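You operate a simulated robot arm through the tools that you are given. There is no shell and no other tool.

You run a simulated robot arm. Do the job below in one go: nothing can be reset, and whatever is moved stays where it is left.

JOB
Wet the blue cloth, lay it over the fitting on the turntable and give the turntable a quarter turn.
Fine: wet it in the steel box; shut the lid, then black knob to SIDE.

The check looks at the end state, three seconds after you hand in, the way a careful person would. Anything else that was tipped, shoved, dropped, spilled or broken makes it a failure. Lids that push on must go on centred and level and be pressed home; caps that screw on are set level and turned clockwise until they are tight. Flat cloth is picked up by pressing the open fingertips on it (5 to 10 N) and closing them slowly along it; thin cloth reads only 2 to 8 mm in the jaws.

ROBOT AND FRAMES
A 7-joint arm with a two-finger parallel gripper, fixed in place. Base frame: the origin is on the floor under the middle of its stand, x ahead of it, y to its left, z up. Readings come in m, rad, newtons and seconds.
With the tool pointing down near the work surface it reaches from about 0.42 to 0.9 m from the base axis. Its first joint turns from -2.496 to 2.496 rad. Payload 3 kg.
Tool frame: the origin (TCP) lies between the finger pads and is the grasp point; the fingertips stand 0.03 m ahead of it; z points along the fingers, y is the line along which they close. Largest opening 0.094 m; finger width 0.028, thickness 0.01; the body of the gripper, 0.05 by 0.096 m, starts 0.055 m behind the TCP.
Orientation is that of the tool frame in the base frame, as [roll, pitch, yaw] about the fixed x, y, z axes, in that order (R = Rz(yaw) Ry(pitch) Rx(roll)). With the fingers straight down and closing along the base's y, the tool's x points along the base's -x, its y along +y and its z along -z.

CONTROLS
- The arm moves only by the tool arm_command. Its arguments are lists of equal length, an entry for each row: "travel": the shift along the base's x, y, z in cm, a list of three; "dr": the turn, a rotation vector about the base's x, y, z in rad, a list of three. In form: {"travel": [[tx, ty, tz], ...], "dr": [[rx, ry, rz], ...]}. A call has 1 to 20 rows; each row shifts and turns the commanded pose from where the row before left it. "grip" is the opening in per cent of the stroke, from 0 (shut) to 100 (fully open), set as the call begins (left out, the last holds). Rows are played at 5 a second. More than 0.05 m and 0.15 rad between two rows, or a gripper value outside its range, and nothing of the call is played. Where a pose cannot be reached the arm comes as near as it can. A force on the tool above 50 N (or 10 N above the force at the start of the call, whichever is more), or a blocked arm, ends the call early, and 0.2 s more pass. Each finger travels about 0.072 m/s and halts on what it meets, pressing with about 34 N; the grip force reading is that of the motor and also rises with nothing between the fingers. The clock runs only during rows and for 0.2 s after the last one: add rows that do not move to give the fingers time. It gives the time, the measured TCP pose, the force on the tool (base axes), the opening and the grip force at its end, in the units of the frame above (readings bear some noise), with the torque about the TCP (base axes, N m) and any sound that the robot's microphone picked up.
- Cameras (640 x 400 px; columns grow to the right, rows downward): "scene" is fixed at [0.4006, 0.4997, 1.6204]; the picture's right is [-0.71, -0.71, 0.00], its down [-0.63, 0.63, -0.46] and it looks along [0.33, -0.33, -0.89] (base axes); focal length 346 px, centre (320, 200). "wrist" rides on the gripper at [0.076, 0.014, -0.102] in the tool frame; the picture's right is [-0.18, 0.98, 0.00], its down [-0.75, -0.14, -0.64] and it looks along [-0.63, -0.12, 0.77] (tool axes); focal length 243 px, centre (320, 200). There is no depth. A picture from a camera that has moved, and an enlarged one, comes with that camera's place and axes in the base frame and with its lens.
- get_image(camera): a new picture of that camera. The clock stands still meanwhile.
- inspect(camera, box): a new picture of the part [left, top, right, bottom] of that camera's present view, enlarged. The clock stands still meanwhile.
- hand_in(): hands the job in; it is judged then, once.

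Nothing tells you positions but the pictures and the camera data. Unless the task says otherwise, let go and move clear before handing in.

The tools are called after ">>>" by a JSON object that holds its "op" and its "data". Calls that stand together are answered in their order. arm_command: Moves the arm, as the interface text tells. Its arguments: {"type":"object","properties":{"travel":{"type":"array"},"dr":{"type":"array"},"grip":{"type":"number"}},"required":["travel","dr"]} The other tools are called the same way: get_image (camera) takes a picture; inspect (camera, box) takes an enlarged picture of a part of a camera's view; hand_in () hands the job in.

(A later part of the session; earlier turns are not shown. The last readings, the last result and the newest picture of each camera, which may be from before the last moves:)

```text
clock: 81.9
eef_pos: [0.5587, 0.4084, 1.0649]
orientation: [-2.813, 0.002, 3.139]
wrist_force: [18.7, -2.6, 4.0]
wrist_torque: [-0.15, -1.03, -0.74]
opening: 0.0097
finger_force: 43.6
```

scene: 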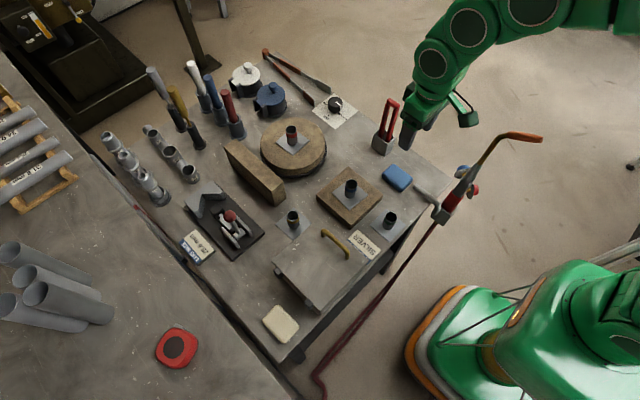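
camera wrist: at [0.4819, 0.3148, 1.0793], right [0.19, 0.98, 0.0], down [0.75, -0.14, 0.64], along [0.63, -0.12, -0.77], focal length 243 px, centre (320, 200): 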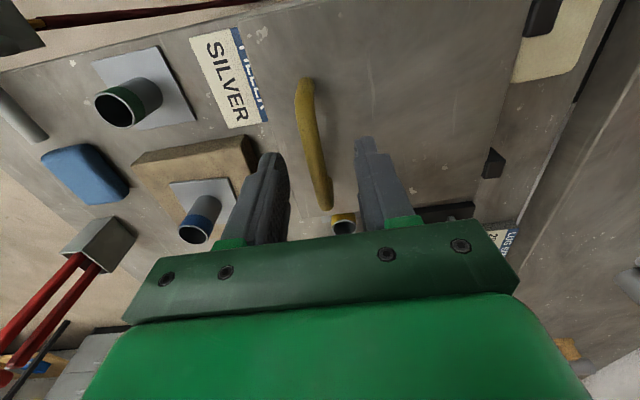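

>>> {"op": "arm_command", "data": {"travel": [[0.05, 0.62, 0.07], [0, 0.62, 0.04], [0, 0.61, 0.01], [0, 0.61, -0.03], [0, 0.6, -0.07], [0, 0.6, -0.1]], "dr": [[0.008, 0, 0], [0.008, 0, 0], [0.008, 0, 0], [0.008, 0, 0], [0.009, 0, 0], [0.009, 0, 0]]}}

>>> {"op": "arm_command", "data": {"travel": [[0, 0.59, -0.13], [0, 0.59, -0.16], [0, 0.59, -0.18], [0, 0.57, -0.2], [0, 0.55, -0.23]], "dr": [[0.01, 0, 0], [0.01, 0, 0], [0.01, 0, 0], [0.015, 0, 0], [0.015, 0, 0]]}}

```text
clock: 83.3
eef_pos: [0.5576, 0.4454, 1.0642]
orientation: [-2.863, 0.001, 3.14]
wrist_force: [-16.6, -1.2, -1.6]
wrist_torque: [-0.08, -0.44, -1.12]
opening: 0.0096
finger_force: 43.4
```

```text
clock: 84.5
eef_pos: [0.5591, 0.4751, 1.0553]
orientation: [-2.925, 0.004, -3.14]
wrist_force: [-11.7, 8.0, 17.6]
wrist_torque: [0.04, -0.89, -1.03]
opening: 0.0096
finger_force: 43.3
```

>>> {"op": "arm_command", "data": {"travel": [[0, 0.3, -0.1], [0, 0.25, -0.12], [0, 0, 0]], "dr": [[0.01, 0, 0], [0.01, 0, 0], [0, 0, 0]]}}

>>> {"op": "arm_command", "data": {"travel": [[0, 0, 0], [0, 0, 0], [0, 0, 0]], "dr": [[0, 0, 0], [0, 0, 0], [0, 0, 0]], "grip": 28}}

>>> {"op": "get_image", "data": {"camera": "wrist"}}

```text
clock: 85.3
eef_pos: [0.5595, 0.4786, 1.0513]
orientation: [-2.943, 0.002, 3.14]
wrist_force: [-11.3, 3.9, 4.5]
wrist_torque: [0.04, -0.37, -1.19]
opening: 0.0096
finger_force: 43.6
```

```text
clock: 86.1
eef_pos: [0.5596, 0.4797, 1.0523]
orientation: [-2.944, 0.002, -3.141]
wrist_force: [0.2, -0.1, 0.9]
wrist_torque: [-0.03, 0.01, 0.03]
opening: 0.0264
finger_force: 0.0
```

```text
taken
camera wrist: at [0.483, 0.5128, 1.1507], right [0.19, 0.96, -0.19], down [0.75, -0.01, 0.66], along [0.63, -0.27, -0.73], focal length 243 px, centre (320, 200)
```

wrist: 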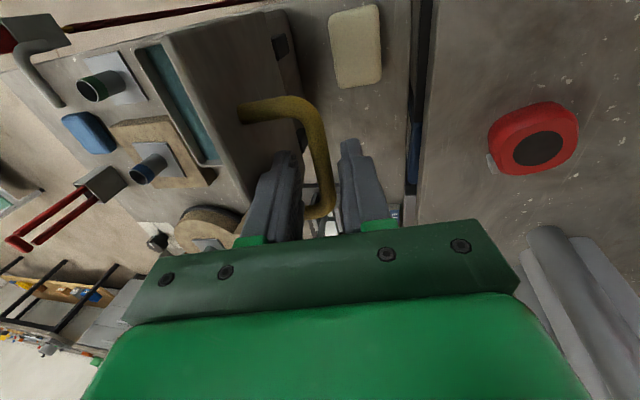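

The lid is open again and resting on its stop. I'm withdrawing upward and moving over the box to look inside.

>>> {"op": "arm_command", "data": {"travel": [[0, 0.3, 1.5], [0, 0.4, 2.0], [0, 0.5, 2.5], [0, 0.5, 2.5], [0, 0, 1.0], [0, -4, 0.5], [-1, -4.5, 0], [-2, -4, 0], [-3, -2.7, 0], [-3, 0, 0], [0, 0, 0]], "dr": [[0, 0, 0], [0, 0, 0], [0, 0, 0], [0, 0, 0], [0, 0, 0], [0.1, 0, 0], [0.0976, 0, 0], [0, 0, 0], [0, 0, 0], [0, 0, 0], [0, 0, 0]]}}

>>> {"op": "get_image", "data": {"camera": "wrist"}}

>>> {"op": "get_image", "data": {"camera": "scene"}}

```text
clock: 88.5
eef_pos: [0.466, 0.3429, 1.1457]
orientation: [-3.141, 0.003, 3.14]
wrist_force: [-0.9, 0.1, 0.3]
wrist_torque: [-0.02, 0.01, 0.01]
opening: 0.0265
finger_force: 0.1
out of reach, approached as far as the arm can: row 5
```

```text
taken
camera wrist: at [0.3909, 0.356, 1.249], right [0.19, 0.98, 0.0], down [0.75, -0.14, 0.64], along [0.63, -0.12, -0.77], focal length 243 px, centre (320, 200)
```

wrist: 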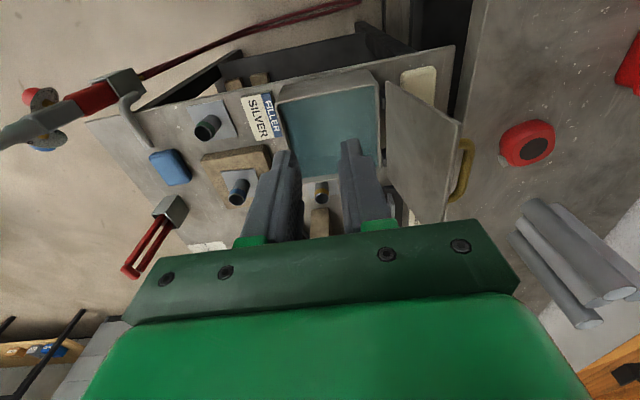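

```text
taken
```

scene: 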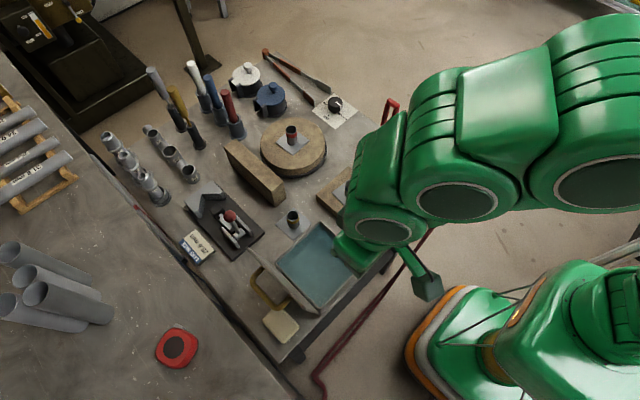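

>>> {"op": "inspect", "data": {"camera": "wrist", "box": [250, 60, 410, 190]}}

>>> {"op": "inspect", "data": {"camera": "scene", "box": [240, 200, 400, 320]}}

```text
3.08 times, centred on (330, 125) of wrist
camera zoom: at [0.3909, 0.356, 1.249], right [0.19, 0.98, 0.0], down [0.75, -0.14, 0.64], along [0.63, -0.12, -0.77], focal length 746 px, centre (289, 431)
```

zoom: 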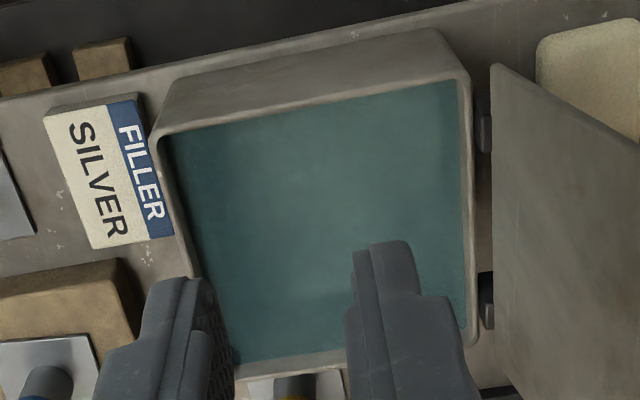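

```text
3.33 times, centred on (320, 260) of scene
camera zoom: at [0.4006, 0.4997, 1.6204], right [-0.71, -0.71, 0.0], down [-0.63, 0.63, -0.46], along [0.33, -0.33, -0.89], focal length 1152 px, centre (320, 0)
```

zoom: 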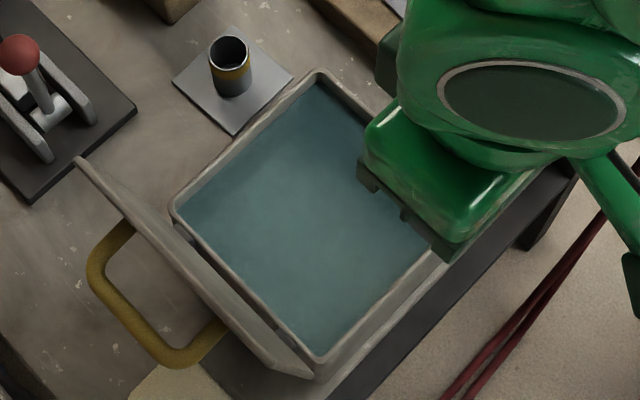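

The basin opening spans about x 0.495 to 0.62 and y 0.28 to 0.41, with the water about 1 to 2 cm below a rim at z ≈ 0.915. Next I'll fetch the pad from (0.585, 0.03).

>>> {"op": "arm_command", "data": {"travel": [[1.7, -4.48, 0], [1.7, -4.48, 0], [1.7, -4.48, 0], [1.7, -4.48, 0], [1.7, -4.48, 0], [1.7, -4.48, 0], [1.7, -4.48, 0], [0, 0, -4.5], [0, 0, -4.5], [0, 0, -4.5], [0, 0, -4.5], [0, 0, -4.0], [0, 0, 0]], "dr": [[0, 0, 0], [0, 0, 0], [0, 0, 0], [0, 0, 0], [0, 0, 0], [0, 0, 0], [0, 0, 0], [0, 0, 0], [0, 0, 0], [0, 0, 0], [0, 0, 0], [0, 0, 0], [0, 0, 0]], "grip": 70}}

>>> {"op": "get_image", "data": {"camera": "wrist"}}

>>> {"op": "inspect", "data": {"camera": "wrist", "box": [240, 90, 400, 240]}}

```text
clock: 91.3
eef_pos: [0.5874, 0.0275, 0.9237]
orientation: [3.141, 0.002, 3.139]
wrist_force: [-0.3, -0.4, -0.4]
wrist_torque: [-0.01, 0.01, -0.01]
opening: 0.0659
finger_force: 0.1
```

```text
taken
camera wrist: at [0.5104, 0.0411, 1.027], right [0.18, 0.98, 0.0], down [0.75, -0.14, 0.64], along [0.63, -0.12, -0.77], focal length 243 px, centre (320, 200)
```

wrist: 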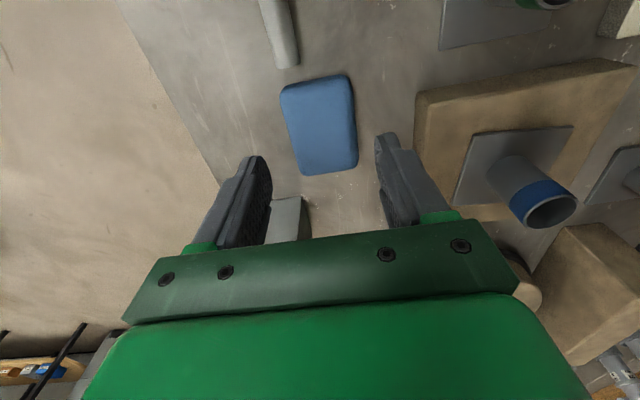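

```text
2.67 times, centred on (320, 165) of wrist
camera zoom: at [0.5104, 0.0411, 1.027], right [0.18, 0.98, 0.0], down [0.75, -0.14, 0.64], along [0.63, -0.12, -0.77], focal length 647 px, centre (320, 293)
```

zoom: 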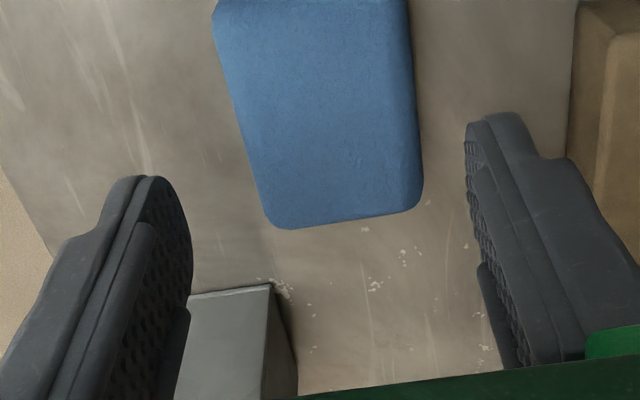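

The pad centre is at (0.584, 0.029). I'll align on it, descend and grip.

>>> {"op": "arm_command", "data": {"travel": [[-0.3, 0.15, -1.5], [0, 0, -2.0], [0, 0, -1.0], [0, 0, -0.6], [0, 0, 0]], "dr": [[0, 0, 0], [0, 0, 0], [0, 0, 0], [0, 0, 0], [0, 0, 0]]}}

>>> {"op": "arm_command", "data": {"travel": [[0, 0, 0], [0, 0, 0], [0, 0, 0], [0, 0, 0]], "dr": [[0, 0, 0], [0, 0, 0], [0, 0, 0], [0, 0, 0]], "grip": 0}}

>>> {"op": "inspect", "data": {"camera": "wrist", "box": [240, 90, 400, 240]}}

```text
clock: 92.5
eef_pos: [0.5835, 0.0296, 0.8725]
orientation: [-3.141, 0.002, 3.139]
wrist_force: [0.6, 0.0, 0.0]
wrist_torque: [0.0, 0.04, 0.0]
opening: 0.0656
finger_force: 0.0
```

```text
clock: 93.5
eef_pos: [0.583, 0.0298, 0.8734]
orientation: [3.14, 0.003, 3.14]
wrist_force: [0.0, 0.3, 0.5]
wrist_torque: [-0.05, -0.02, 0.02]
opening: 0.0485
finger_force: 33.6
```

```text
2.67 times, centred on (320, 165) of wrist
camera zoom: at [0.5067, 0.043, 0.9762], right [0.19, 0.98, 0.0], down [0.75, -0.14, 0.64], along [0.63, -0.12, -0.77], focal length 647 px, centre (320, 293)
```

zoom: 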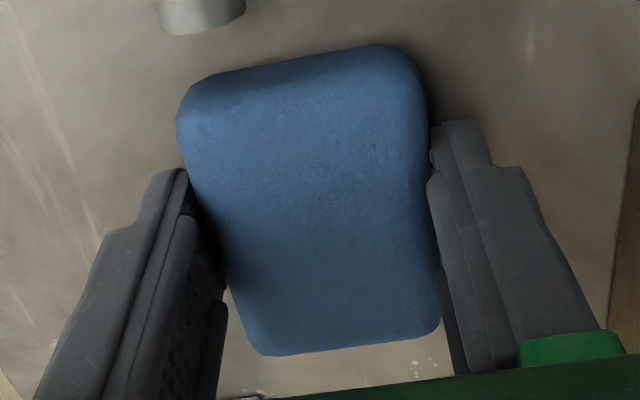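

The pad is gripped and centred on the TCP. I'll lift and carry it over the basin.

>>> {"op": "arm_command", "data": {"travel": [[0, 0, 1.5], [0, 0, 4], [0, 0, 4.5], [0, 0, 4.5], [0, 0, 4.5], [-0.3, 4.5, 0], [-0.4, 4.5, 0], [-0.4, 4.5, 0], [-0.4, 4.5, 0], [-0.4, 4.5, 0], [-0.4, 4.5, 0], [-0.3, 4.5, 0], [0, 0, 0]], "dr": [[0, 0, 0], [0, 0, 0], [0, 0, 0], [0, 0, 0], [0, 0, 0], [0, 0, 0], [0, 0, 0], [0, 0, 0], [0, 0, 0], [0, 0, 0], [0, 0, 0], [0, 0, 0], [0, 0, 0]]}}

>>> {"op": "get_image", "data": {"camera": "wrist"}}

>>> {"op": "get_image", "data": {"camera": "scene"}}

```text
clock: 96.3
eef_pos: [0.5587, 0.3474, 1.0625]
orientation: [3.141, 0.001, 3.141]
wrist_force: [0.4, -0.1, -0.6]
wrist_torque: [-0.03, 0.02, -0.03]
opening: 0.0487
finger_force: 33.8
```

```text
taken
camera wrist: at [0.4817, 0.3606, 1.1655], right [0.19, 0.98, 0.0], down [0.75, -0.14, 0.64], along [0.63, -0.12, -0.77], focal length 243 px, centre (320, 200)
```

wrist: 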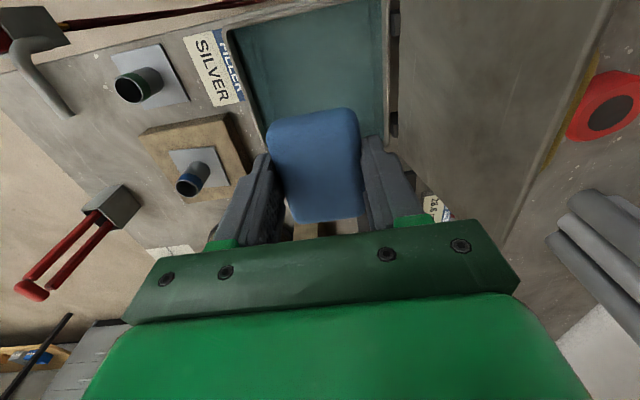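

```text
taken
```

scene: 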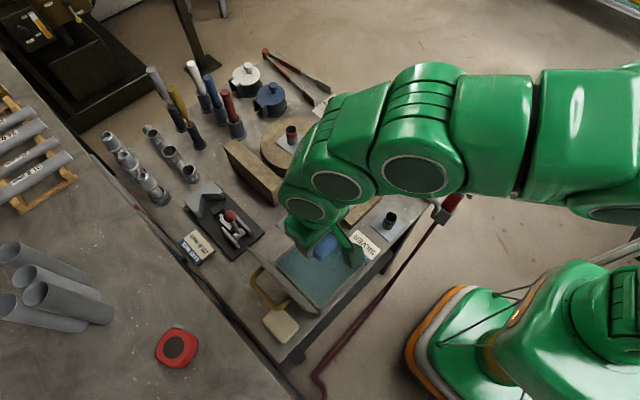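

The pad is over the basin. I'll lower it slowly into the water.

>>> {"op": "arm_command", "data": {"travel": [[-0.1, -0.4, -3.5], [0, 0, -3.5], [0, 0, -3.0], [0, 0, -2.0], [0, 0, 0]], "dr": [[0, 0, 0], [0, 0, 0], [0, 0, 0], [0, 0, 0], [0, 0, 0]]}}

>>> {"op": "get_image", "data": {"camera": "wrist"}}

>>> {"op": "inspect", "data": {"camera": "scene", "box": [240, 190, 400, 310]}}

```text
clock: 97.5
eef_pos: [0.5563, 0.3406, 0.9407]
orientation: [-3.141, 0.002, 3.14]
wrist_force: [-0.2, -0.2, 0.7]
wrist_torque: [0.01, 0.02, -0.03]
opening: 0.0486
finger_force: 33.8
```

```text
taken
camera wrist: at [0.4797, 0.3537, 1.0442], right [0.19, 0.98, 0.0], down [0.75, -0.14, 0.64], along [0.63, -0.12, -0.77], focal length 243 px, centre (320, 200)
```

wrist: 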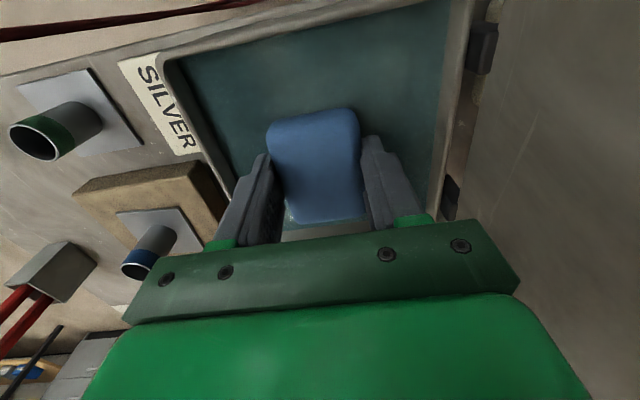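

```text
3.33 times, centred on (320, 250) of scene
camera zoom: at [0.4006, 0.4997, 1.6204], right [-0.71, -0.71, 0.0], down [-0.63, 0.63, -0.46], along [0.33, -0.33, -0.89], focal length 1152 px, centre (320, 33)
```

zoom: 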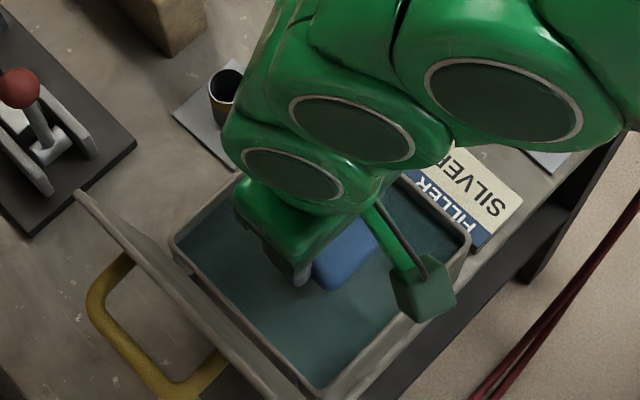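

>>> {"op": "arm_command", "data": {"travel": [[0, 0, -1.0], [0, 0, -1.0], [0, 0, -1.0], [0, 0, -1.0], [0, 0, -0.7], [0, 0, 0]], "dr": [[0, 0, 0], [0, 0, 0], [0, 0, 0], [0, 0, 0], [0, 0, 0], [0, 0, 0]]}}

>>> {"op": "get_image", "data": {"camera": "wrist"}}

```text
clock: 98.9
eef_pos: [0.5559, 0.3399, 0.8963]
orientation: [-3.14, 0.001, 3.141]
wrist_force: [-0.4, -0.5, -1.2]
wrist_torque: [0.0, 0.01, -0.01]
opening: 0.0483
finger_force: 34.7
```

```text
taken
camera wrist: at [0.4799, 0.3535, 0.9995], right [0.18, 0.98, 0.0], down [0.75, -0.14, 0.64], along [0.63, -0.12, -0.77], focal length 243 px, centre (320, 200)
```

wrist: 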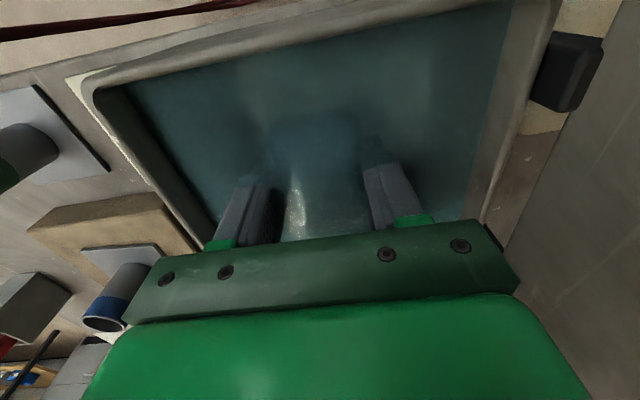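

The pad is fully submerged. I'll hold it there for a few seconds to soak.

>>> {"op": "arm_command", "data": {"travel": [[0, 0, 0], [0, 0, 0], [0, 0, 0], [0, 0, 0], [0, 0, 0], [0, 0, 0], [0, 0, 0], [0, 0, 0], [0, 0, 0], [0, 0, 0], [0, 0, 0], [0, 0, 0], [0, 0, 0], [0, 0, 0], [0, 0, 0], [0, 0, 0]], "dr": [[0, 0, 0], [0, 0, 0], [0, 0, 0], [0, 0, 0], [0, 0, 0], [0, 0, 0], [0, 0, 0], [0, 0, 0], [0, 0, 0], [0, 0, 0], [0, 0, 0], [0, 0, 0], [0, 0, 0], [0, 0, 0], [0, 0, 0], [0, 0, 0]]}}

>>> {"op": "arm_command", "data": {"travel": [[0, 0, 1.0], [0, 0, 1.0], [0, 0, 1.0], [0, 0, 1.0], [0, 0, 1.5], [0, 0, 1.5], [0, 0, 0], [0, 0, 0], [0, 0, 0], [0, 0, 0], [0, 0, 0], [0, 0, 0], [0, 0, 0], [0, 0, 0], [0, 0, 0], [0, 0, 0], [0, 0, 0], [0, 0, 0], [0, 0, 0], [0, 0, 0]], "dr": [[0, 0, 0], [0, 0, 0], [0, 0, 0], [0, 0, 0], [0, 0, 0], [0, 0, 0], [0, 0, 0], [0, 0, 0], [0, 0, 0], [0, 0, 0], [0, 0, 0], [0, 0, 0], [0, 0, 0], [0, 0, 0], [0, 0, 0], [0, 0, 0], [0, 0, 0], [0, 0, 0], [0, 0, 0], [0, 0, 0]]}}

>>> {"op": "get_image", "data": {"camera": "wrist"}}

```text
clock: 102.3
eef_pos: [0.5563, 0.3394, 0.8956]
orientation: [-3.142, 0.001, 3.14]
wrist_force: [0.0, -0.5, -0.7]
wrist_torque: [-0.02, 0.01, 0.0]
opening: 0.0484
finger_force: 34.0
```

```text
clock: 106.5
eef_pos: [0.5562, 0.339, 0.9652]
orientation: [3.141, 0.002, 3.141]
wrist_force: [-1.0, 0.1, -0.7]
wrist_torque: [0.01, 0.0, 0.02]
opening: 0.0484
finger_force: 34.2
```

```text
taken
camera wrist: at [0.4798, 0.3536, 1.069], right [0.19, 0.98, 0.0], down [0.75, -0.14, 0.64], along [0.63, -0.12, -0.77], focal length 243 px, centre (320, 200)
```

wrist: 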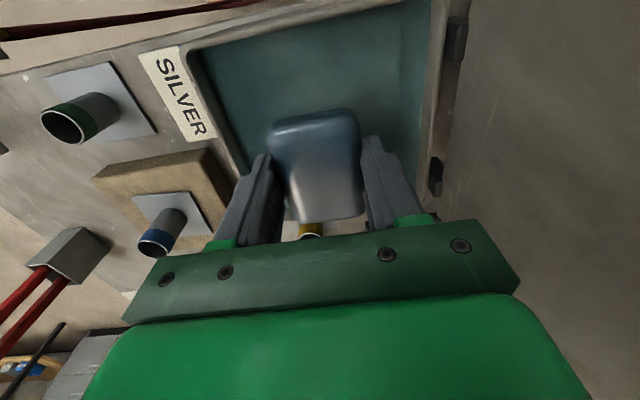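

The pad has turned dark and glossy, so it is wet. I'll let it drip over the basin a few more seconds, then rise and carry it toward the turntable.

>>> {"op": "arm_command", "data": {"travel": [[0, 0, 0], [0, 0, 0], [0, 0, 0], [0, 0, 0], [0, 0, 0], [0, 0, 0], [0, 0, 0], [0, 0, 0], [0, 0, 0], [0, 0, 0], [0, 0, 0], [0, 0, 0], [0, 0, 0], [0, 0, 0], [0, 0, 0], [0, 0, 0], [0, 0, 3], [0, 0, 4], [0, 0, 4], [0, 0, 0]], "dr": [[0, 0, 0], [0, 0, 0], [0, 0, 0], [0, 0, 0], [0, 0, 0], [0, 0, 0], [0, 0, 0], [0, 0, 0], [0, 0, 0], [0, 0, 0], [0, 0, 0], [0, 0, 0], [0, 0, 0], [0, 0, 0], [0, 0, 0], [0, 0, 0], [0, 0, 0], [0, 0, 0], [0, 0, 0], [0, 0, 0]]}}

>>> {"op": "arm_command", "data": {"travel": [[2.8, -2.3, 0], [2.8, -2.3, 0], [2.8, -2.3, 0], [2.8, -2.3, 0], [2.8, -2.3, 0], [2.8, -2.3, 0], [2.8, -2.3, 0], [2.8, -2.1, 0], [0, 0, 0]], "dr": [[0, 0, 0], [0, 0, 0], [0, 0, 0], [0, 0, 0], [0, 0, 0], [0, 0, 0], [0, 0, 0], [0, 0, 0], [0, 0, 0]]}}

>>> {"op": "get_image", "data": {"camera": "wrist"}}

>>> {"op": "get_image", "data": {"camera": "scene"}}

```text
clock: 110.7
eef_pos: [0.5539, 0.3393, 1.0741]
orientation: [-3.141, 0.001, 3.14]
wrist_force: [-0.2, -0.4, 0.3]
wrist_torque: [-0.01, 0.01, -0.01]
opening: 0.0487
finger_force: 33.7
```

```text
clock: 112.7
eef_pos: [0.7808, 0.1571, 1.0737]
orientation: [3.141, 0.0, 3.141]
wrist_force: [0.0, -0.1, 0.3]
wrist_torque: [-0.01, 0.01, 0.01]
opening: 0.0486
finger_force: 33.9
```

```text
taken
camera wrist: at [0.7048, 0.1694, 1.1769], right [0.19, 0.98, 0.0], down [0.75, -0.14, 0.64], along [0.63, -0.12, -0.77], focal length 243 px, centre (320, 200)
```

wrist: 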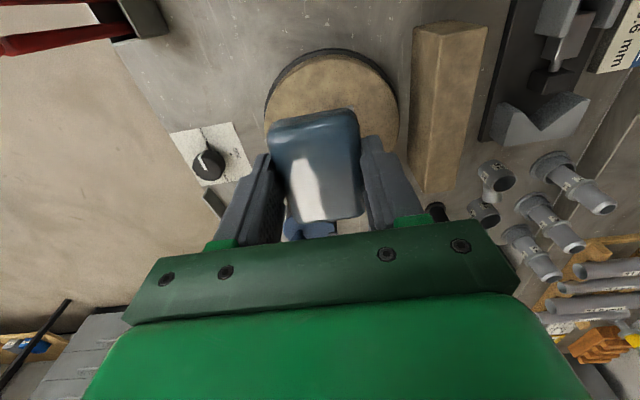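

```text
taken
```

scene: 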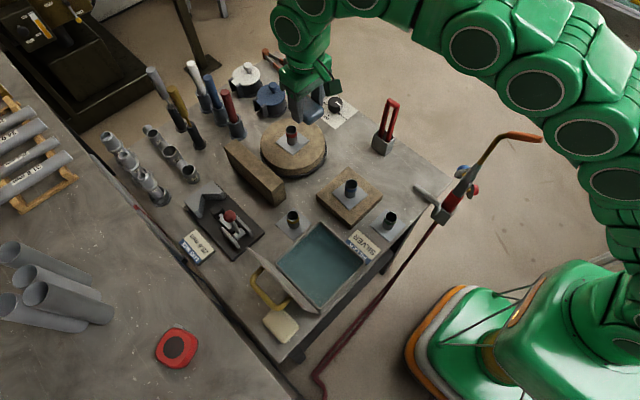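

The pad is beside the turntable. Before lowering it, I'll refine the fitting's exact position with a high-zoom scene view.

>>> {"op": "inspect", "data": {"camera": "scene", "box": [268, 112, 318, 162]}}

>>> {"op": "inspect", "data": {"camera": "scene", "box": [265, 60, 345, 130]}}

```text
8.00 times, centred on (293, 137) of scene
camera zoom: at [0.4006, 0.4997, 1.6204], right [-0.71, -0.71, 0.0], down [-0.63, 0.63, -0.46], along [0.33, -0.33, -0.89], focal length 2766 px, centre (536, 704)
```

zoom: 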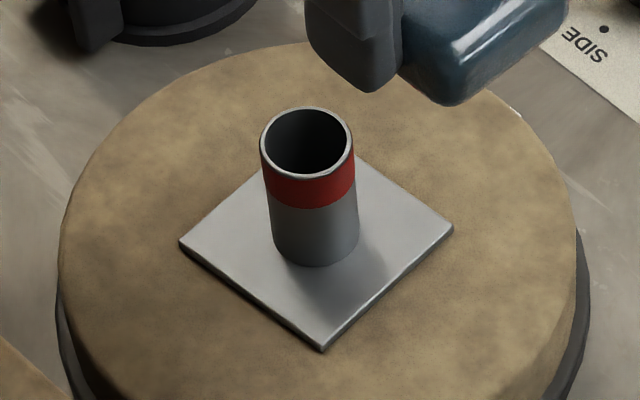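

```text
5.71 times, centred on (305, 95) of scene
camera zoom: at [0.4006, 0.4997, 1.6204], right [-0.71, -0.71, 0.0], down [-0.63, 0.63, -0.46], along [0.33, -0.33, -0.89], focal length 1976 px, centre (406, 800)
```

zoom: 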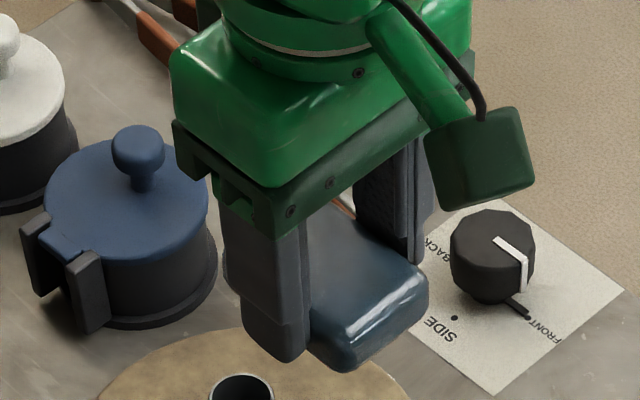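

I put the fitting's axis at (0.845, 0.158) with its top at z ≈ 0.932. I'll move above it and compare the pad with the fitting in the scene view.

>>> {"op": "arm_command", "data": {"travel": [[3.2, 0.05, 0], [3.2, 0.05, 0], [0, 0, -3.0], [0, 0, -3.0], [0, 0, 0]], "dr": [[0, 0, 0], [0, 0, 0], [0, 0, 0], [0, 0, 0], [0, 0, 0]]}}

>>> {"op": "inspect", "data": {"camera": "scene", "box": [250, 80, 350, 180]}}

>>> {"op": "get_image", "data": {"camera": "wrist"}}

```text
clock: 113.9
eef_pos: [0.8444, 0.1604, 1.015]
orientation: [3.141, 0.001, 3.141]
wrist_force: [-0.1, 0.4, 0.5]
wrist_torque: [-0.01, 0.0, -0.01]
opening: 0.0489
finger_force: 33.5
```

```text
4.00 times, centred on (300, 130) of scene
camera zoom: at [0.4006, 0.4997, 1.6204], right [-0.71, -0.71, 0.0], down [-0.63, 0.63, -0.46], along [0.33, -0.33, -0.89], focal length 1383 px, centre (400, 480)
```

zoom: 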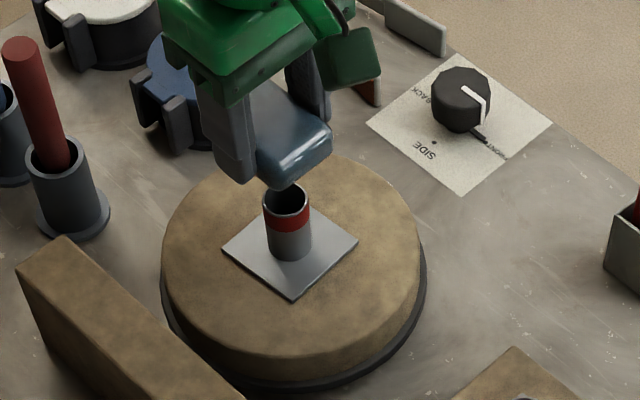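

```text
taken
camera wrist: at [0.7671, 0.1739, 1.119], right [0.19, 0.98, 0.0], down [0.75, -0.14, 0.64], along [0.63, -0.12, -0.77], focal length 243 px, centre (320, 200)
```

wrist: 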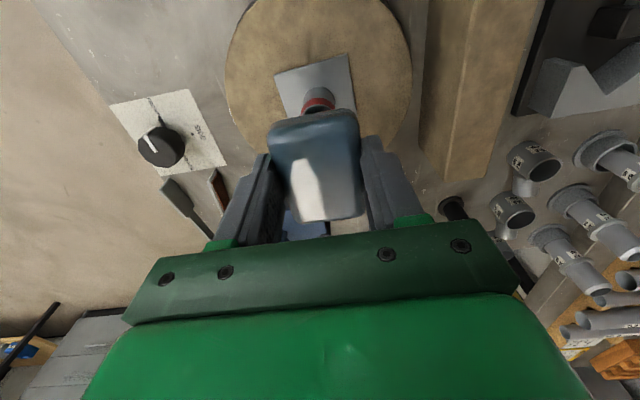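

>>> {"op": "inspect", "data": {"camera": "wrist", "box": [260, 40, 380, 140]}}

>>> {"op": "inspect", "data": {"camera": "scene", "box": [275, 95, 335, 155]}}

```text
4.00 times, centred on (320, 90) of wrist
camera zoom: at [0.7671, 0.1739, 1.119], right [0.19, 0.98, 0.0], down [0.75, -0.14, 0.64], along [0.63, -0.12, -0.77], focal length 970 px, centre (320, 640)
```

zoom: 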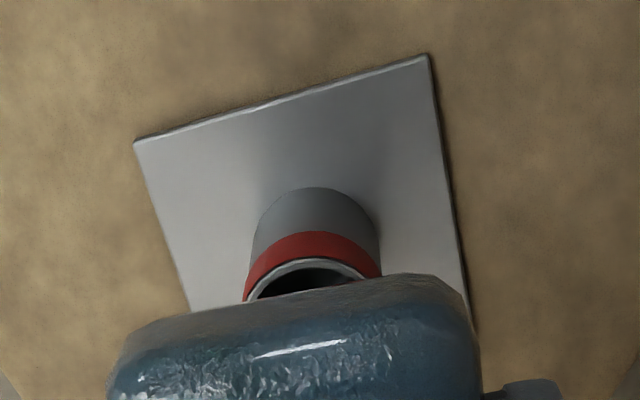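

```text
6.67 times, centred on (305, 125) of scene
camera zoom: at [0.4006, 0.4997, 1.6204], right [-0.71, -0.71, 0.0], down [-0.63, 0.63, -0.46], along [0.33, -0.33, -0.89], focal length 2305 px, centre (420, 700)
```

zoom: 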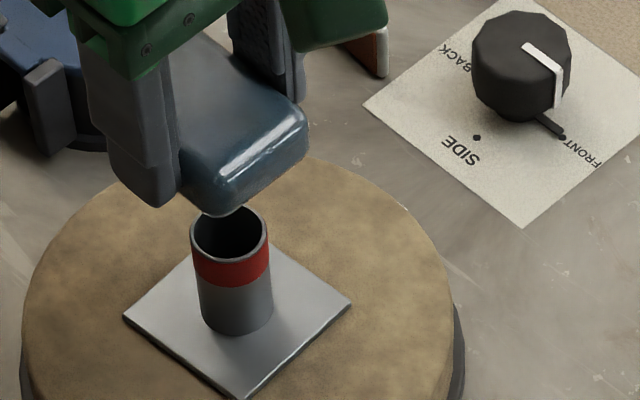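

The close wrist view puts the fitting's axis at (0.842, 0.158). I'll shift about 2 mm and lower toward it.

>>> {"op": "arm_command", "data": {"travel": [[-0.15, -0.2, -1.0], [0, 0, -1.2], [0, 0, -0.8], [0, 0, 0]], "dr": [[0, 0, 0], [0, 0, 0], [0, 0, 0], [0, 0, 0]]}}

>>> {"op": "inspect", "data": {"camera": "scene", "box": [260, 95, 330, 165]}}

>>> {"op": "inspect", "data": {"camera": "wrist", "box": [260, 40, 380, 140]}}

```text
clock: 114.9
eef_pos: [0.8409, 0.1567, 0.9862]
orientation: [3.141, 0.002, 3.139]
wrist_force: [0.4, 0.7, -0.2]
wrist_torque: [0.0, -0.03, 0.02]
opening: 0.0489
finger_force: 34.2
```

```text
5.71 times, centred on (295, 130) of scene
camera zoom: at [0.4006, 0.4997, 1.6204], right [-0.71, -0.71, 0.0], down [-0.63, 0.63, -0.46], along [0.33, -0.33, -0.89], focal length 1976 px, centre (463, 600)
```

zoom: 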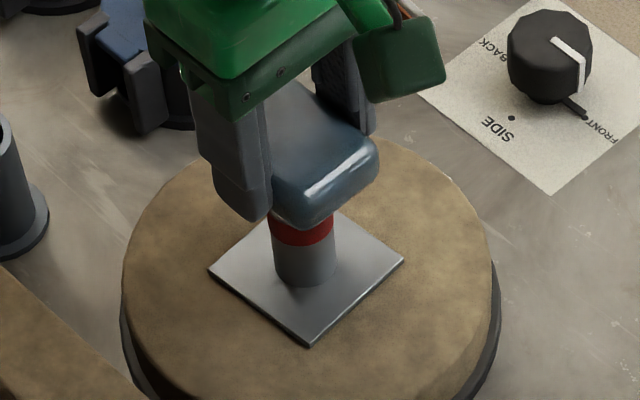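

```text
4.00 times, centred on (320, 90) of wrist
camera zoom: at [0.7659, 0.1704, 1.0885], right [0.18, 0.98, 0.0], down [0.75, -0.14, 0.64], along [0.63, -0.12, -0.77], focal length 970 px, centre (320, 640)
```

zoom: 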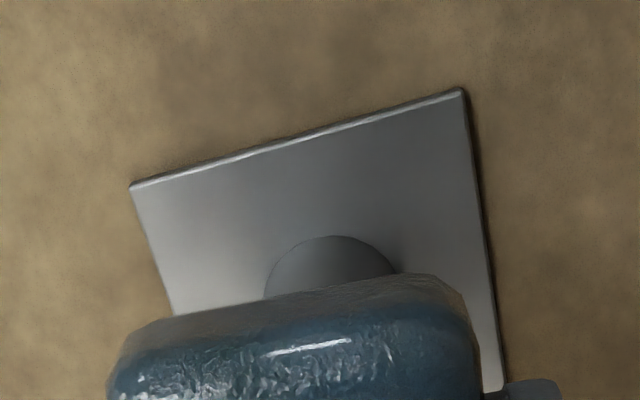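

I'll make a final alignment of about 1 to 2 mm, then lower gently until the pad touches the fitting's top.

>>> {"op": "arm_command", "data": {"travel": [[0.1, 0.2, -0.3], [0, 0, -0.3], [0, 0, -0.2], [0, 0, 0]], "dr": [[0, 0, 0], [0, 0, 0], [0, 0, 0], [0, 0, 0]]}}

>>> {"op": "arm_command", "data": {"travel": [[0, 0, -0.1], [0, 0, -0.1], [0, 0, 0]], "dr": [[0, 0, 0], [0, 0, 0], [0, 0, 0]]}}

```text
clock: 115.9
eef_pos: [0.8431, 0.1599, 0.9762]
orientation: [3.141, 0.002, 3.139]
wrist_force: [-0.8, -0.4, 0.3]
wrist_torque: [-0.06, 0.04, 0.03]
opening: 0.0486
finger_force: 34.2
```

```text
clock: 116.7
eef_pos: [0.8422, 0.1598, 0.9756]
orientation: [-3.14, 0.001, 3.139]
wrist_force: [-0.6, -0.2, -0.5]
wrist_torque: [-0.03, 0.02, -0.01]
opening: 0.0486
finger_force: 33.7
```

>>> {"op": "arm_command", "data": {"travel": [[0, 0, -0.1], [0, 0, -0.1], [0, 0, 0]], "dr": [[0, 0, 0], [0, 0, 0], [0, 0, 0]]}}

>>> {"op": "arm_command", "data": {"travel": [[0, 0, -0.1], [0, 0, -0.1], [0, 0, 0]], "dr": [[0, 0, 0], [0, 0, 0], [0, 0, 0]]}}

```text
clock: 117.5
eef_pos: [0.8437, 0.1599, 0.9731]
orientation: [-3.141, 0.002, 3.141]
wrist_force: [-0.5, -0.8, -0.5]
wrist_torque: [0.03, 0.02, 0.0]
opening: 0.0488
finger_force: 33.9
```

```text
clock: 118.3
eef_pos: [0.8442, 0.1587, 0.9718]
orientation: [3.142, 0.003, 3.139]
wrist_force: [1.4, -0.7, 15.9]
wrist_torque: [-0.04, 0.02, 0.0]
opening: 0.0486
finger_force: 33.9
```

Contact at 16 N with almost no torque, so the pad is centred on the fitting. I'll ease off slightly and open the fingers.

>>> {"op": "arm_command", "data": {"travel": [[0, 0, 0.05], [0, 0, 0]], "dr": [[0, 0, 0], [0, 0, 0]]}}

>>> {"op": "arm_command", "data": {"travel": [[0, 0, 0], [0, 0, 0], [0, 0, 0]], "dr": [[0, 0, 0], [0, 0, 0], [0, 0, 0]], "grip": 58}}

>>> {"op": "inspect", "data": {"camera": "scene", "box": [260, 95, 330, 165]}}

>>> {"op": "inspect", "data": {"camera": "wrist", "box": [240, 80, 400, 240]}}

```text
clock: 118.9
eef_pos: [0.8436, 0.158, 0.9721]
orientation: [-3.14, 0.0, 3.141]
wrist_force: [1.6, 0.4, 14.1]
wrist_torque: [0.02, -0.07, 0.01]
opening: 0.0485
finger_force: 34.3
```

```text
clock: 119.7
eef_pos: [0.8432, 0.1583, 0.973]
orientation: [-3.14, 0.002, 3.138]
wrist_force: [-0.1, -0.3, -0.4]
wrist_torque: [0.01, -0.01, 0.0]
opening: 0.0542
finger_force: 0.1
```

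```text
5.71 times, centred on (295, 130) of scene
camera zoom: at [0.4006, 0.4997, 1.6204], right [-0.71, -0.71, 0.0], down [-0.63, 0.63, -0.46], along [0.33, -0.33, -0.89], focal length 1976 px, centre (463, 600)
```

zoom: 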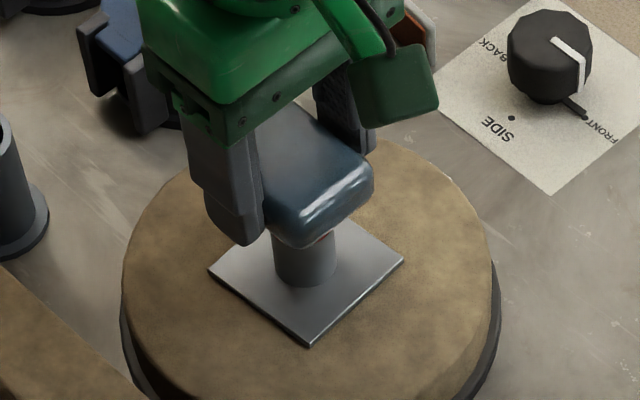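

```text
2.50 times, centred on (320, 160) of wrist
camera zoom: at [0.7675, 0.1726, 1.0754], right [0.19, 0.98, 0.0], down [0.75, -0.14, 0.64], along [0.63, -0.12, -0.77], focal length 606 px, centre (320, 300)
```

zoom: 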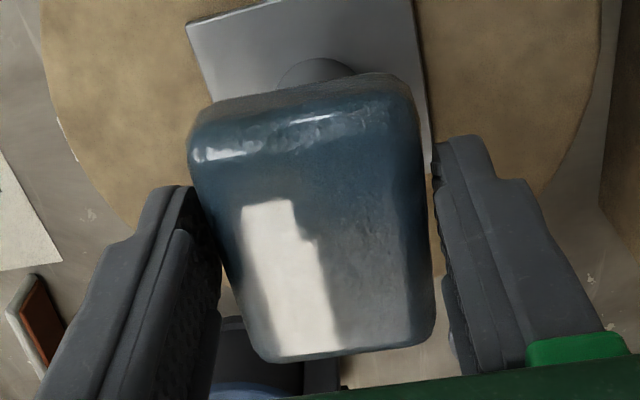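

The pad rests on the fitting. I'll open wider and rise straight up.

>>> {"op": "arm_command", "data": {"travel": [[0, 0, 0], [0, 0, 0], [0, 0, 0], [0, 0, 1], [0, 0, 2], [0, 0, 3], [0, 0, 4], [0, 0, 0]], "dr": [[0, 0, 0], [0, 0, 0], [0, 0, 0], [0, 0, 0], [0, 0, 0], [0, 0, 0], [0, 0, 0], [0, 0, 0]], "grip": 85}}

>>> {"op": "get_image", "data": {"camera": "wrist"}}

>>> {"op": "inspect", "data": {"camera": "scene", "box": [250, 90, 350, 190]}}

```text
clock: 121.5
eef_pos: [0.8436, 0.1578, 1.0725]
orientation: [3.141, 0.001, 3.139]
wrist_force: [0.2, 0.1, 0.2]
wrist_torque: [-0.02, 0.0, 0.06]
opening: 0.0798
finger_force: 0.1
```

```text
taken
camera wrist: at [0.7673, 0.1724, 1.1767], right [0.19, 0.98, 0.0], down [0.75, -0.14, 0.64], along [0.63, -0.12, -0.77], focal length 243 px, centre (320, 200)
```

wrist: 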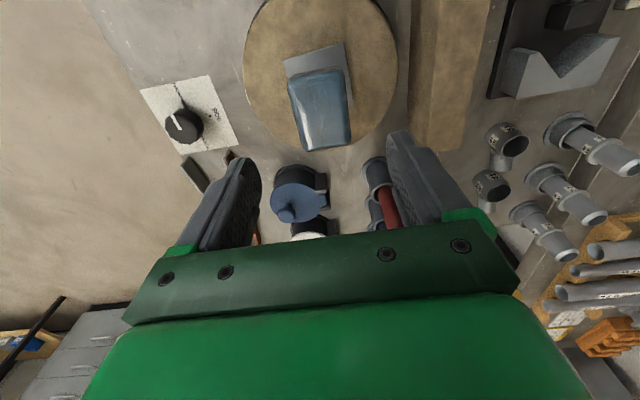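

```text
4.00 times, centred on (300, 140) of scene
camera zoom: at [0.4006, 0.4997, 1.6204], right [-0.71, -0.71, 0.0], down [-0.63, 0.63, -0.46], along [0.33, -0.33, -0.89], focal length 1383 px, centre (400, 440)
```

zoom: 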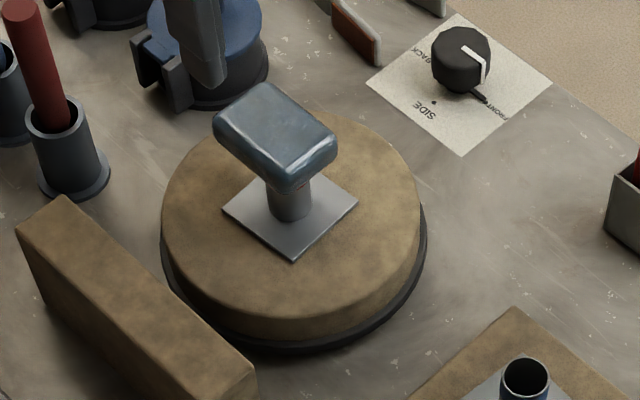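

The pad sits level and centred on the fitting. To turn the turntable I'll press closed fingertips on the brick near its -y rim and sweep them around to the near side. First I'll turn the tool 90° at safe height.

>>> {"op": "arm_command", "data": {"travel": [[0, 0, 1.5], [0, -1, 0], [0, -1, 0], [0, -1, 0], [0, -1, 0], [0, -1, 0], [0, -1, 0], [0, -0.7, 0], [0, 0, 0], [0, 0, 0], [0, 0, 0], [0, 0, 0]], "dr": [[0, 0, 0], [0, 0, 0.145], [0, 0, 0.145], [0, 0, 0.145], [0, 0, 0.145], [0, 0, 0.145], [0, 0, 0.145], [0, 0, 0.145], [0, 0, 0.145], [0, 0, 0.145], [0, 0, 0.145], [0, 0, 0.12]], "grip": 0}}

>>> {"op": "get_image", "data": {"camera": "wrist"}}

>>> {"op": "get_image", "data": {"camera": "scene"}}

```text
clock: 124.1
eef_pos: [0.8394, 0.097, 1.0878]
orientation: [-3.128, -0.001, -1.568]
wrist_force: [-0.2, 0.2, 0.3]
wrist_torque: [0.02, 0.02, 0.01]
opening: 0.0002
finger_force: 32.6
out of reach, approached as far as the arm can: row 1
```

```text
taken
camera wrist: at [0.8244, 0.0197, 1.1918], right [-0.98, 0.18, -0.01], down [0.13, 0.76, 0.64], along [0.12, 0.63, -0.77], focal length 243 px, centre (320, 200)
```

wrist: 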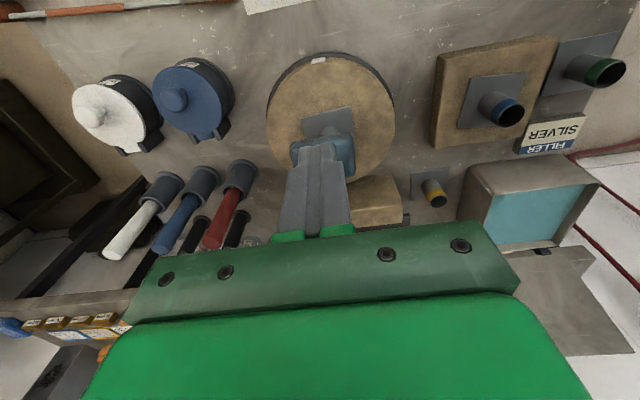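

```text
taken
```

scene: 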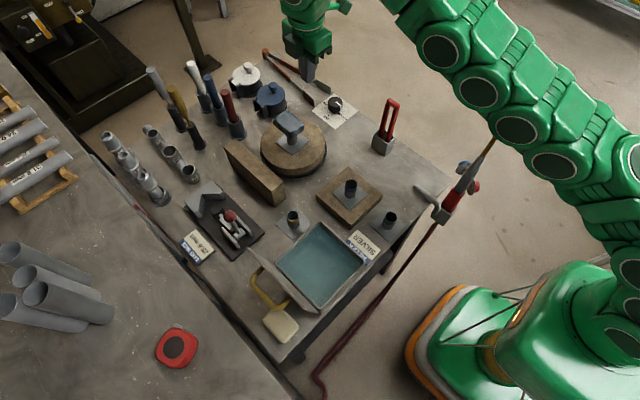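

The white mark on the rim is visible at the -y side, and the tool is turned. I'll descend over the brick near that rim.

>>> {"op": "arm_command", "data": {"travel": [[0.3, -0.5, -3], [0, 0, -4.5], [0, 0, -4.5], [0, 0, -3.5], [0, 0, 0]], "dr": [[0, 0.0136, 0], [0, 0, 0], [0, 0, 0], [0, 0, 0], [0, 0, 0]]}}

>>> {"op": "get_image", "data": {"camera": "wrist"}}

>>> {"op": "inspect", "data": {"camera": "scene", "box": [250, 90, 350, 190]}}

```text
clock: 125.3
eef_pos: [0.8448, 0.0878, 0.927]
orientation: [3.131, 0.0, -1.573]
wrist_force: [-0.2, 0.1, 0.7]
wrist_torque: [0.02, -0.01, 0.03]
opening: 0.0
finger_force: 33.2
```

```text
taken
camera wrist: at [0.8322, 0.0104, 1.0303], right [-0.98, 0.19, 0.01], down [0.15, 0.75, 0.64], along [0.11, 0.63, -0.77], focal length 243 px, centre (320, 200)
```

wrist: 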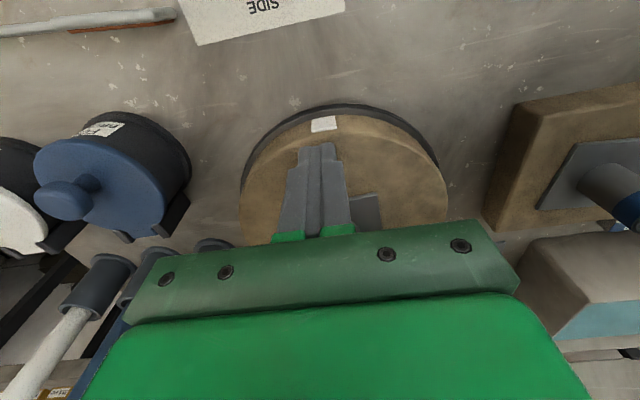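

```text
4.00 times, centred on (300, 140) of scene
camera zoom: at [0.4006, 0.4997, 1.6204], right [-0.71, -0.71, 0.0], down [-0.63, 0.63, -0.46], along [0.33, -0.33, -0.89], focal length 1383 px, centre (400, 440)
```

zoom: 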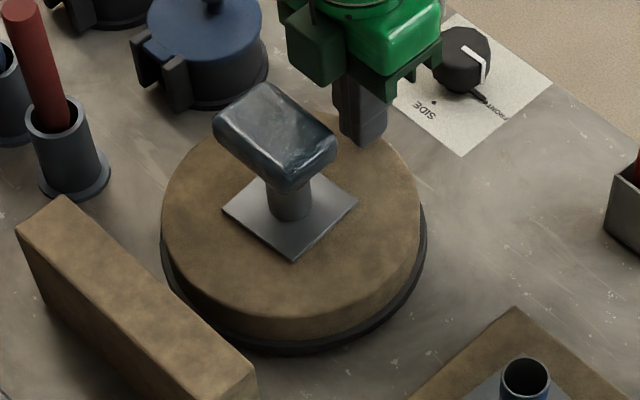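

>>> {"op": "arm_command", "data": {"travel": [[-0.2, 0.4, -0.6], [0, 0, -0.3], [0, 0, 0]], "dr": [[0, 0, 0], [0, 0, 0], [0, 0, 0]]}}

>>> {"op": "arm_command", "data": {"travel": [[0, 0, -0.15], [0, 0, -0.15], [0, 0, 0]], "dr": [[0, 0, 0], [0, 0, 0], [0, 0, 0]]}}

```text
clock: 125.8
eef_pos: [0.8439, 0.0911, 0.9188]
orientation: [3.127, 0.001, -1.571]
wrist_force: [-3.3, -2.7, 4.6]
wrist_torque: [-0.04, 0.03, -0.04]
opening: 0.0001
finger_force: 33.1
stopped in row 2: the force on the tool passed its limit at 65 N (the readings are from after the stop); the commanded pose is now the measured one
```

```text
clock: 126.4
eef_pos: [0.8444, 0.0903, 0.9198]
orientation: [3.129, 0.002, -1.571]
wrist_force: [-7.5, -4.4, 11.5]
wrist_torque: [-0.04, 0.14, 0.03]
opening: 0.0
finger_force: 32.8
stopped in row 2: the force on the tool passed its limit at 55 N (the readings are from after the stop); the commanded pose is now the measured one
```

Contact with the brick top comes at tip height 0.889. I'll press with light force and try a short sweep to see if the turntable follows.

>>> {"op": "arm_command", "data": {"travel": [[0, 0, -0.04], [-0.3, 0.0, 0], [-0.3, 0.03, 0], [-0.3, 0.03, 0], [-0.29, 0.05, 0]], "dr": [[0, 0, 0], [0, 0, -0.0436], [0, 0, -0.0436], [0, 0, -0.0436], [0, 0, -0.0436]]}}

>>> {"op": "inspect", "data": {"camera": "scene", "box": [250, 90, 350, 190]}}

>>> {"op": "get_image", "data": {"camera": "wrist"}}

```text
clock: 127.6
eef_pos: [0.8318, 0.0907, 0.9199]
orientation: [3.133, 0.0, -1.748]
wrist_force: [3.0, -3.7, 27.8]
wrist_torque: [-0.06, -0.26, -0.23]
opening: 0.0001
finger_force: 32.7
```

```text
4.00 times, centred on (300, 140) of scene
camera zoom: at [0.4006, 0.4997, 1.6204], right [-0.71, -0.71, 0.0], down [-0.63, 0.63, -0.46], along [0.33, -0.33, -0.89], focal length 1383 px, centre (400, 440)
```

zoom: 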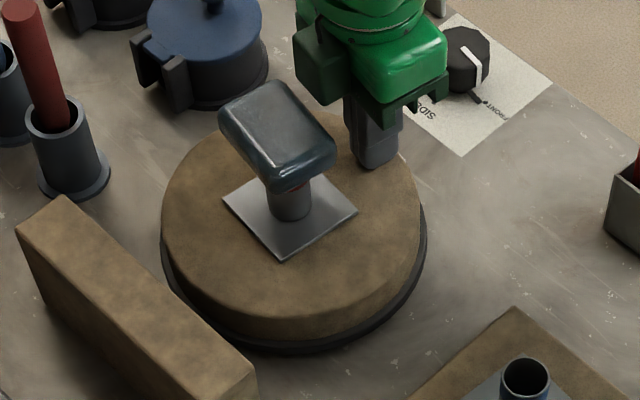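

```text
taken
camera wrist: at [0.8054, 0.0177, 1.0232], right [-0.94, 0.35, 0.01], down [0.28, 0.72, 0.64], along [0.22, 0.6, -0.77], focal length 243 px, centre (320, 200)
```

wrist: 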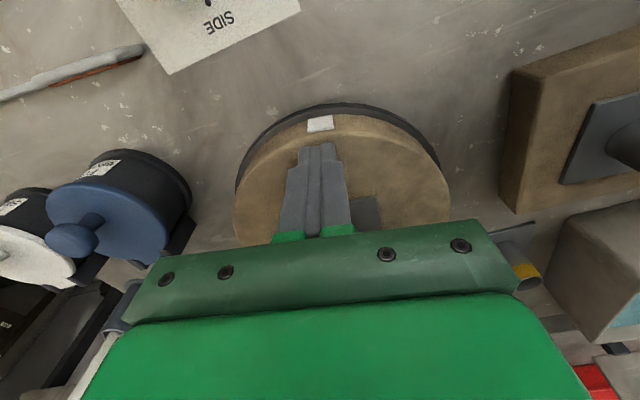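

The turntable follows the fingers without slipping, with the mark and the pad moving together. I'll continue the sweep in chunks while watching the force.

>>> {"op": "arm_command", "data": {"travel": [[-0.474, 0.09, 0.02], [-0.466, 0.123, 0], [-0.457, 0.155, 0], [-0.445, 0.186, 0]], "dr": [[0, 0, -0.0698], [0, 0, -0.0698], [0, 0, -0.0698], [0, 0, -0.0698]]}}

```text
clock: 128.6
eef_pos: [0.8145, 0.097, 0.9207]
orientation: [3.129, 0.001, -2.028]
wrist_force: [0.7, -10.6, 31.6]
wrist_torque: [-0.38, -0.18, -0.26]
opening: 0.0
finger_force: 32.8
```

>>> {"op": "arm_command", "data": {"travel": [[-0.431, 0.2, 0.03], [-0.414, 0.246, 0], [-0.396, 0.275, 0], [-0.376, 0.302, 0]], "dr": [[0, 0, -0.0698], [0, 0, -0.0698], [0, 0, -0.0698], [0, 0, -0.0698]]}}

>>> {"op": "inspect", "data": {"camera": "scene", "box": [250, 90, 350, 190]}}

```text
clock: 129.6
eef_pos: [0.7976, 0.1064, 0.9204]
orientation: [3.131, 0.001, -2.308]
wrist_force: [-13.9, -21.4, 35.6]
wrist_torque: [-0.89, 0.29, -0.11]
opening: 0.0002
finger_force: 32.9
```

```text
4.00 times, centred on (300, 140) of scene
camera zoom: at [0.4006, 0.4997, 1.6204], right [-0.71, -0.71, 0.0], down [-0.63, 0.63, -0.46], along [0.33, -0.33, -0.89], focal length 1383 px, centre (400, 440)
```

zoom: 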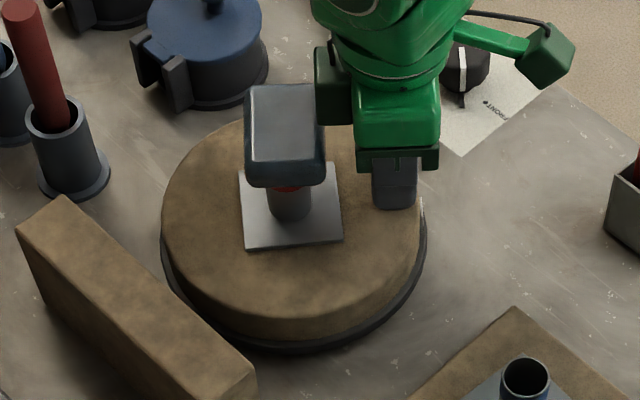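

It is halfway, at roughly 45°, and the pad is turning with the fitting. I'll make a small correction outward and slightly up, then continue.

>>> {"op": "arm_command", "data": {"travel": [[-0.03, -0.05, 0.04], [-0.354, 0.327, 0], [-0.33, 0.351, 0], [-0.305, 0.373, 0]], "dr": [[0, 0, 0], [0, 0, -0.0698], [0, 0, -0.0698], [0, 0, -0.0698]]}}

>>> {"op": "inspect", "data": {"camera": "scene", "box": [260, 90, 340, 170]}}

>>> {"op": "get_image", "data": {"camera": "wrist"}}

```text
clock: 130.6
eef_pos: [0.7883, 0.1167, 0.9203]
orientation: [3.13, 0.004, -2.515]
wrist_force: [-12.0, -13.6, 27.5]
wrist_torque: [-0.68, 0.45, -0.19]
opening: 0.0001
finger_force: 33.1
```

```text
5.00 times, centred on (300, 130) of scene
camera zoom: at [0.4006, 0.4997, 1.6204], right [-0.71, -0.71, 0.0], down [-0.63, 0.63, -0.46], along [0.33, -0.33, -0.89], focal length 1729 px, centre (420, 550)
```

zoom: 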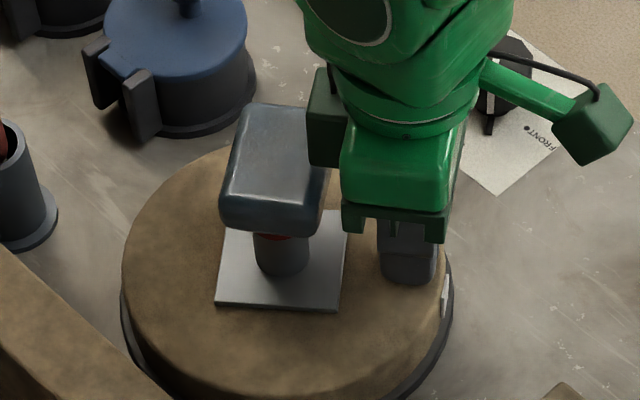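

```text
taken
camera wrist: at [0.719, 0.0829, 1.0231], right [-0.43, 0.9, 0.01], down [0.7, 0.32, 0.64], along [0.58, 0.28, -0.77], focal length 243 px, centre (320, 200)
```

wrist: 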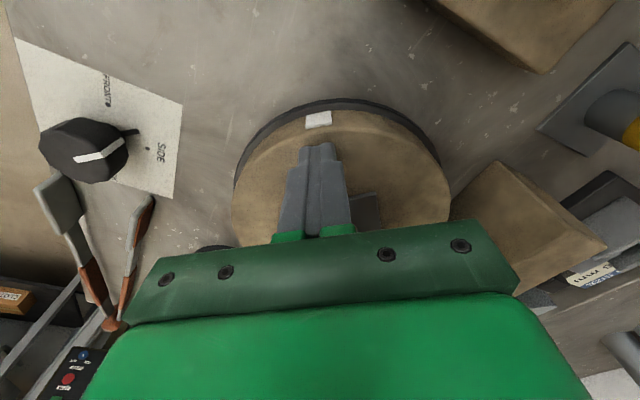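

There is no slip: the mark stays in the same spot in the camera view. About 0.63 rad remains, ending at yaw = π.

>>> {"op": "arm_command", "data": {"travel": [[-0.3, 0.37, 0.02], [-0.25, 0.412, 0], [-0.221, 0.428, 0], [-0.19, 0.443, 0]], "dr": [[0, 0, -0.0697], [0, 0, -0.0697], [0, 0, -0.0697], [0, 0, -0.0697]]}}

```text
clock: 131.6
eef_pos: [0.778, 0.1356, 0.9198]
orientation: [3.13, 0.002, -2.794]
wrist_force: [1.8, 3.8, 12.3]
wrist_torque: [-0.01, -0.13, 0.1]
opening: 0.0
finger_force: 32.4
```

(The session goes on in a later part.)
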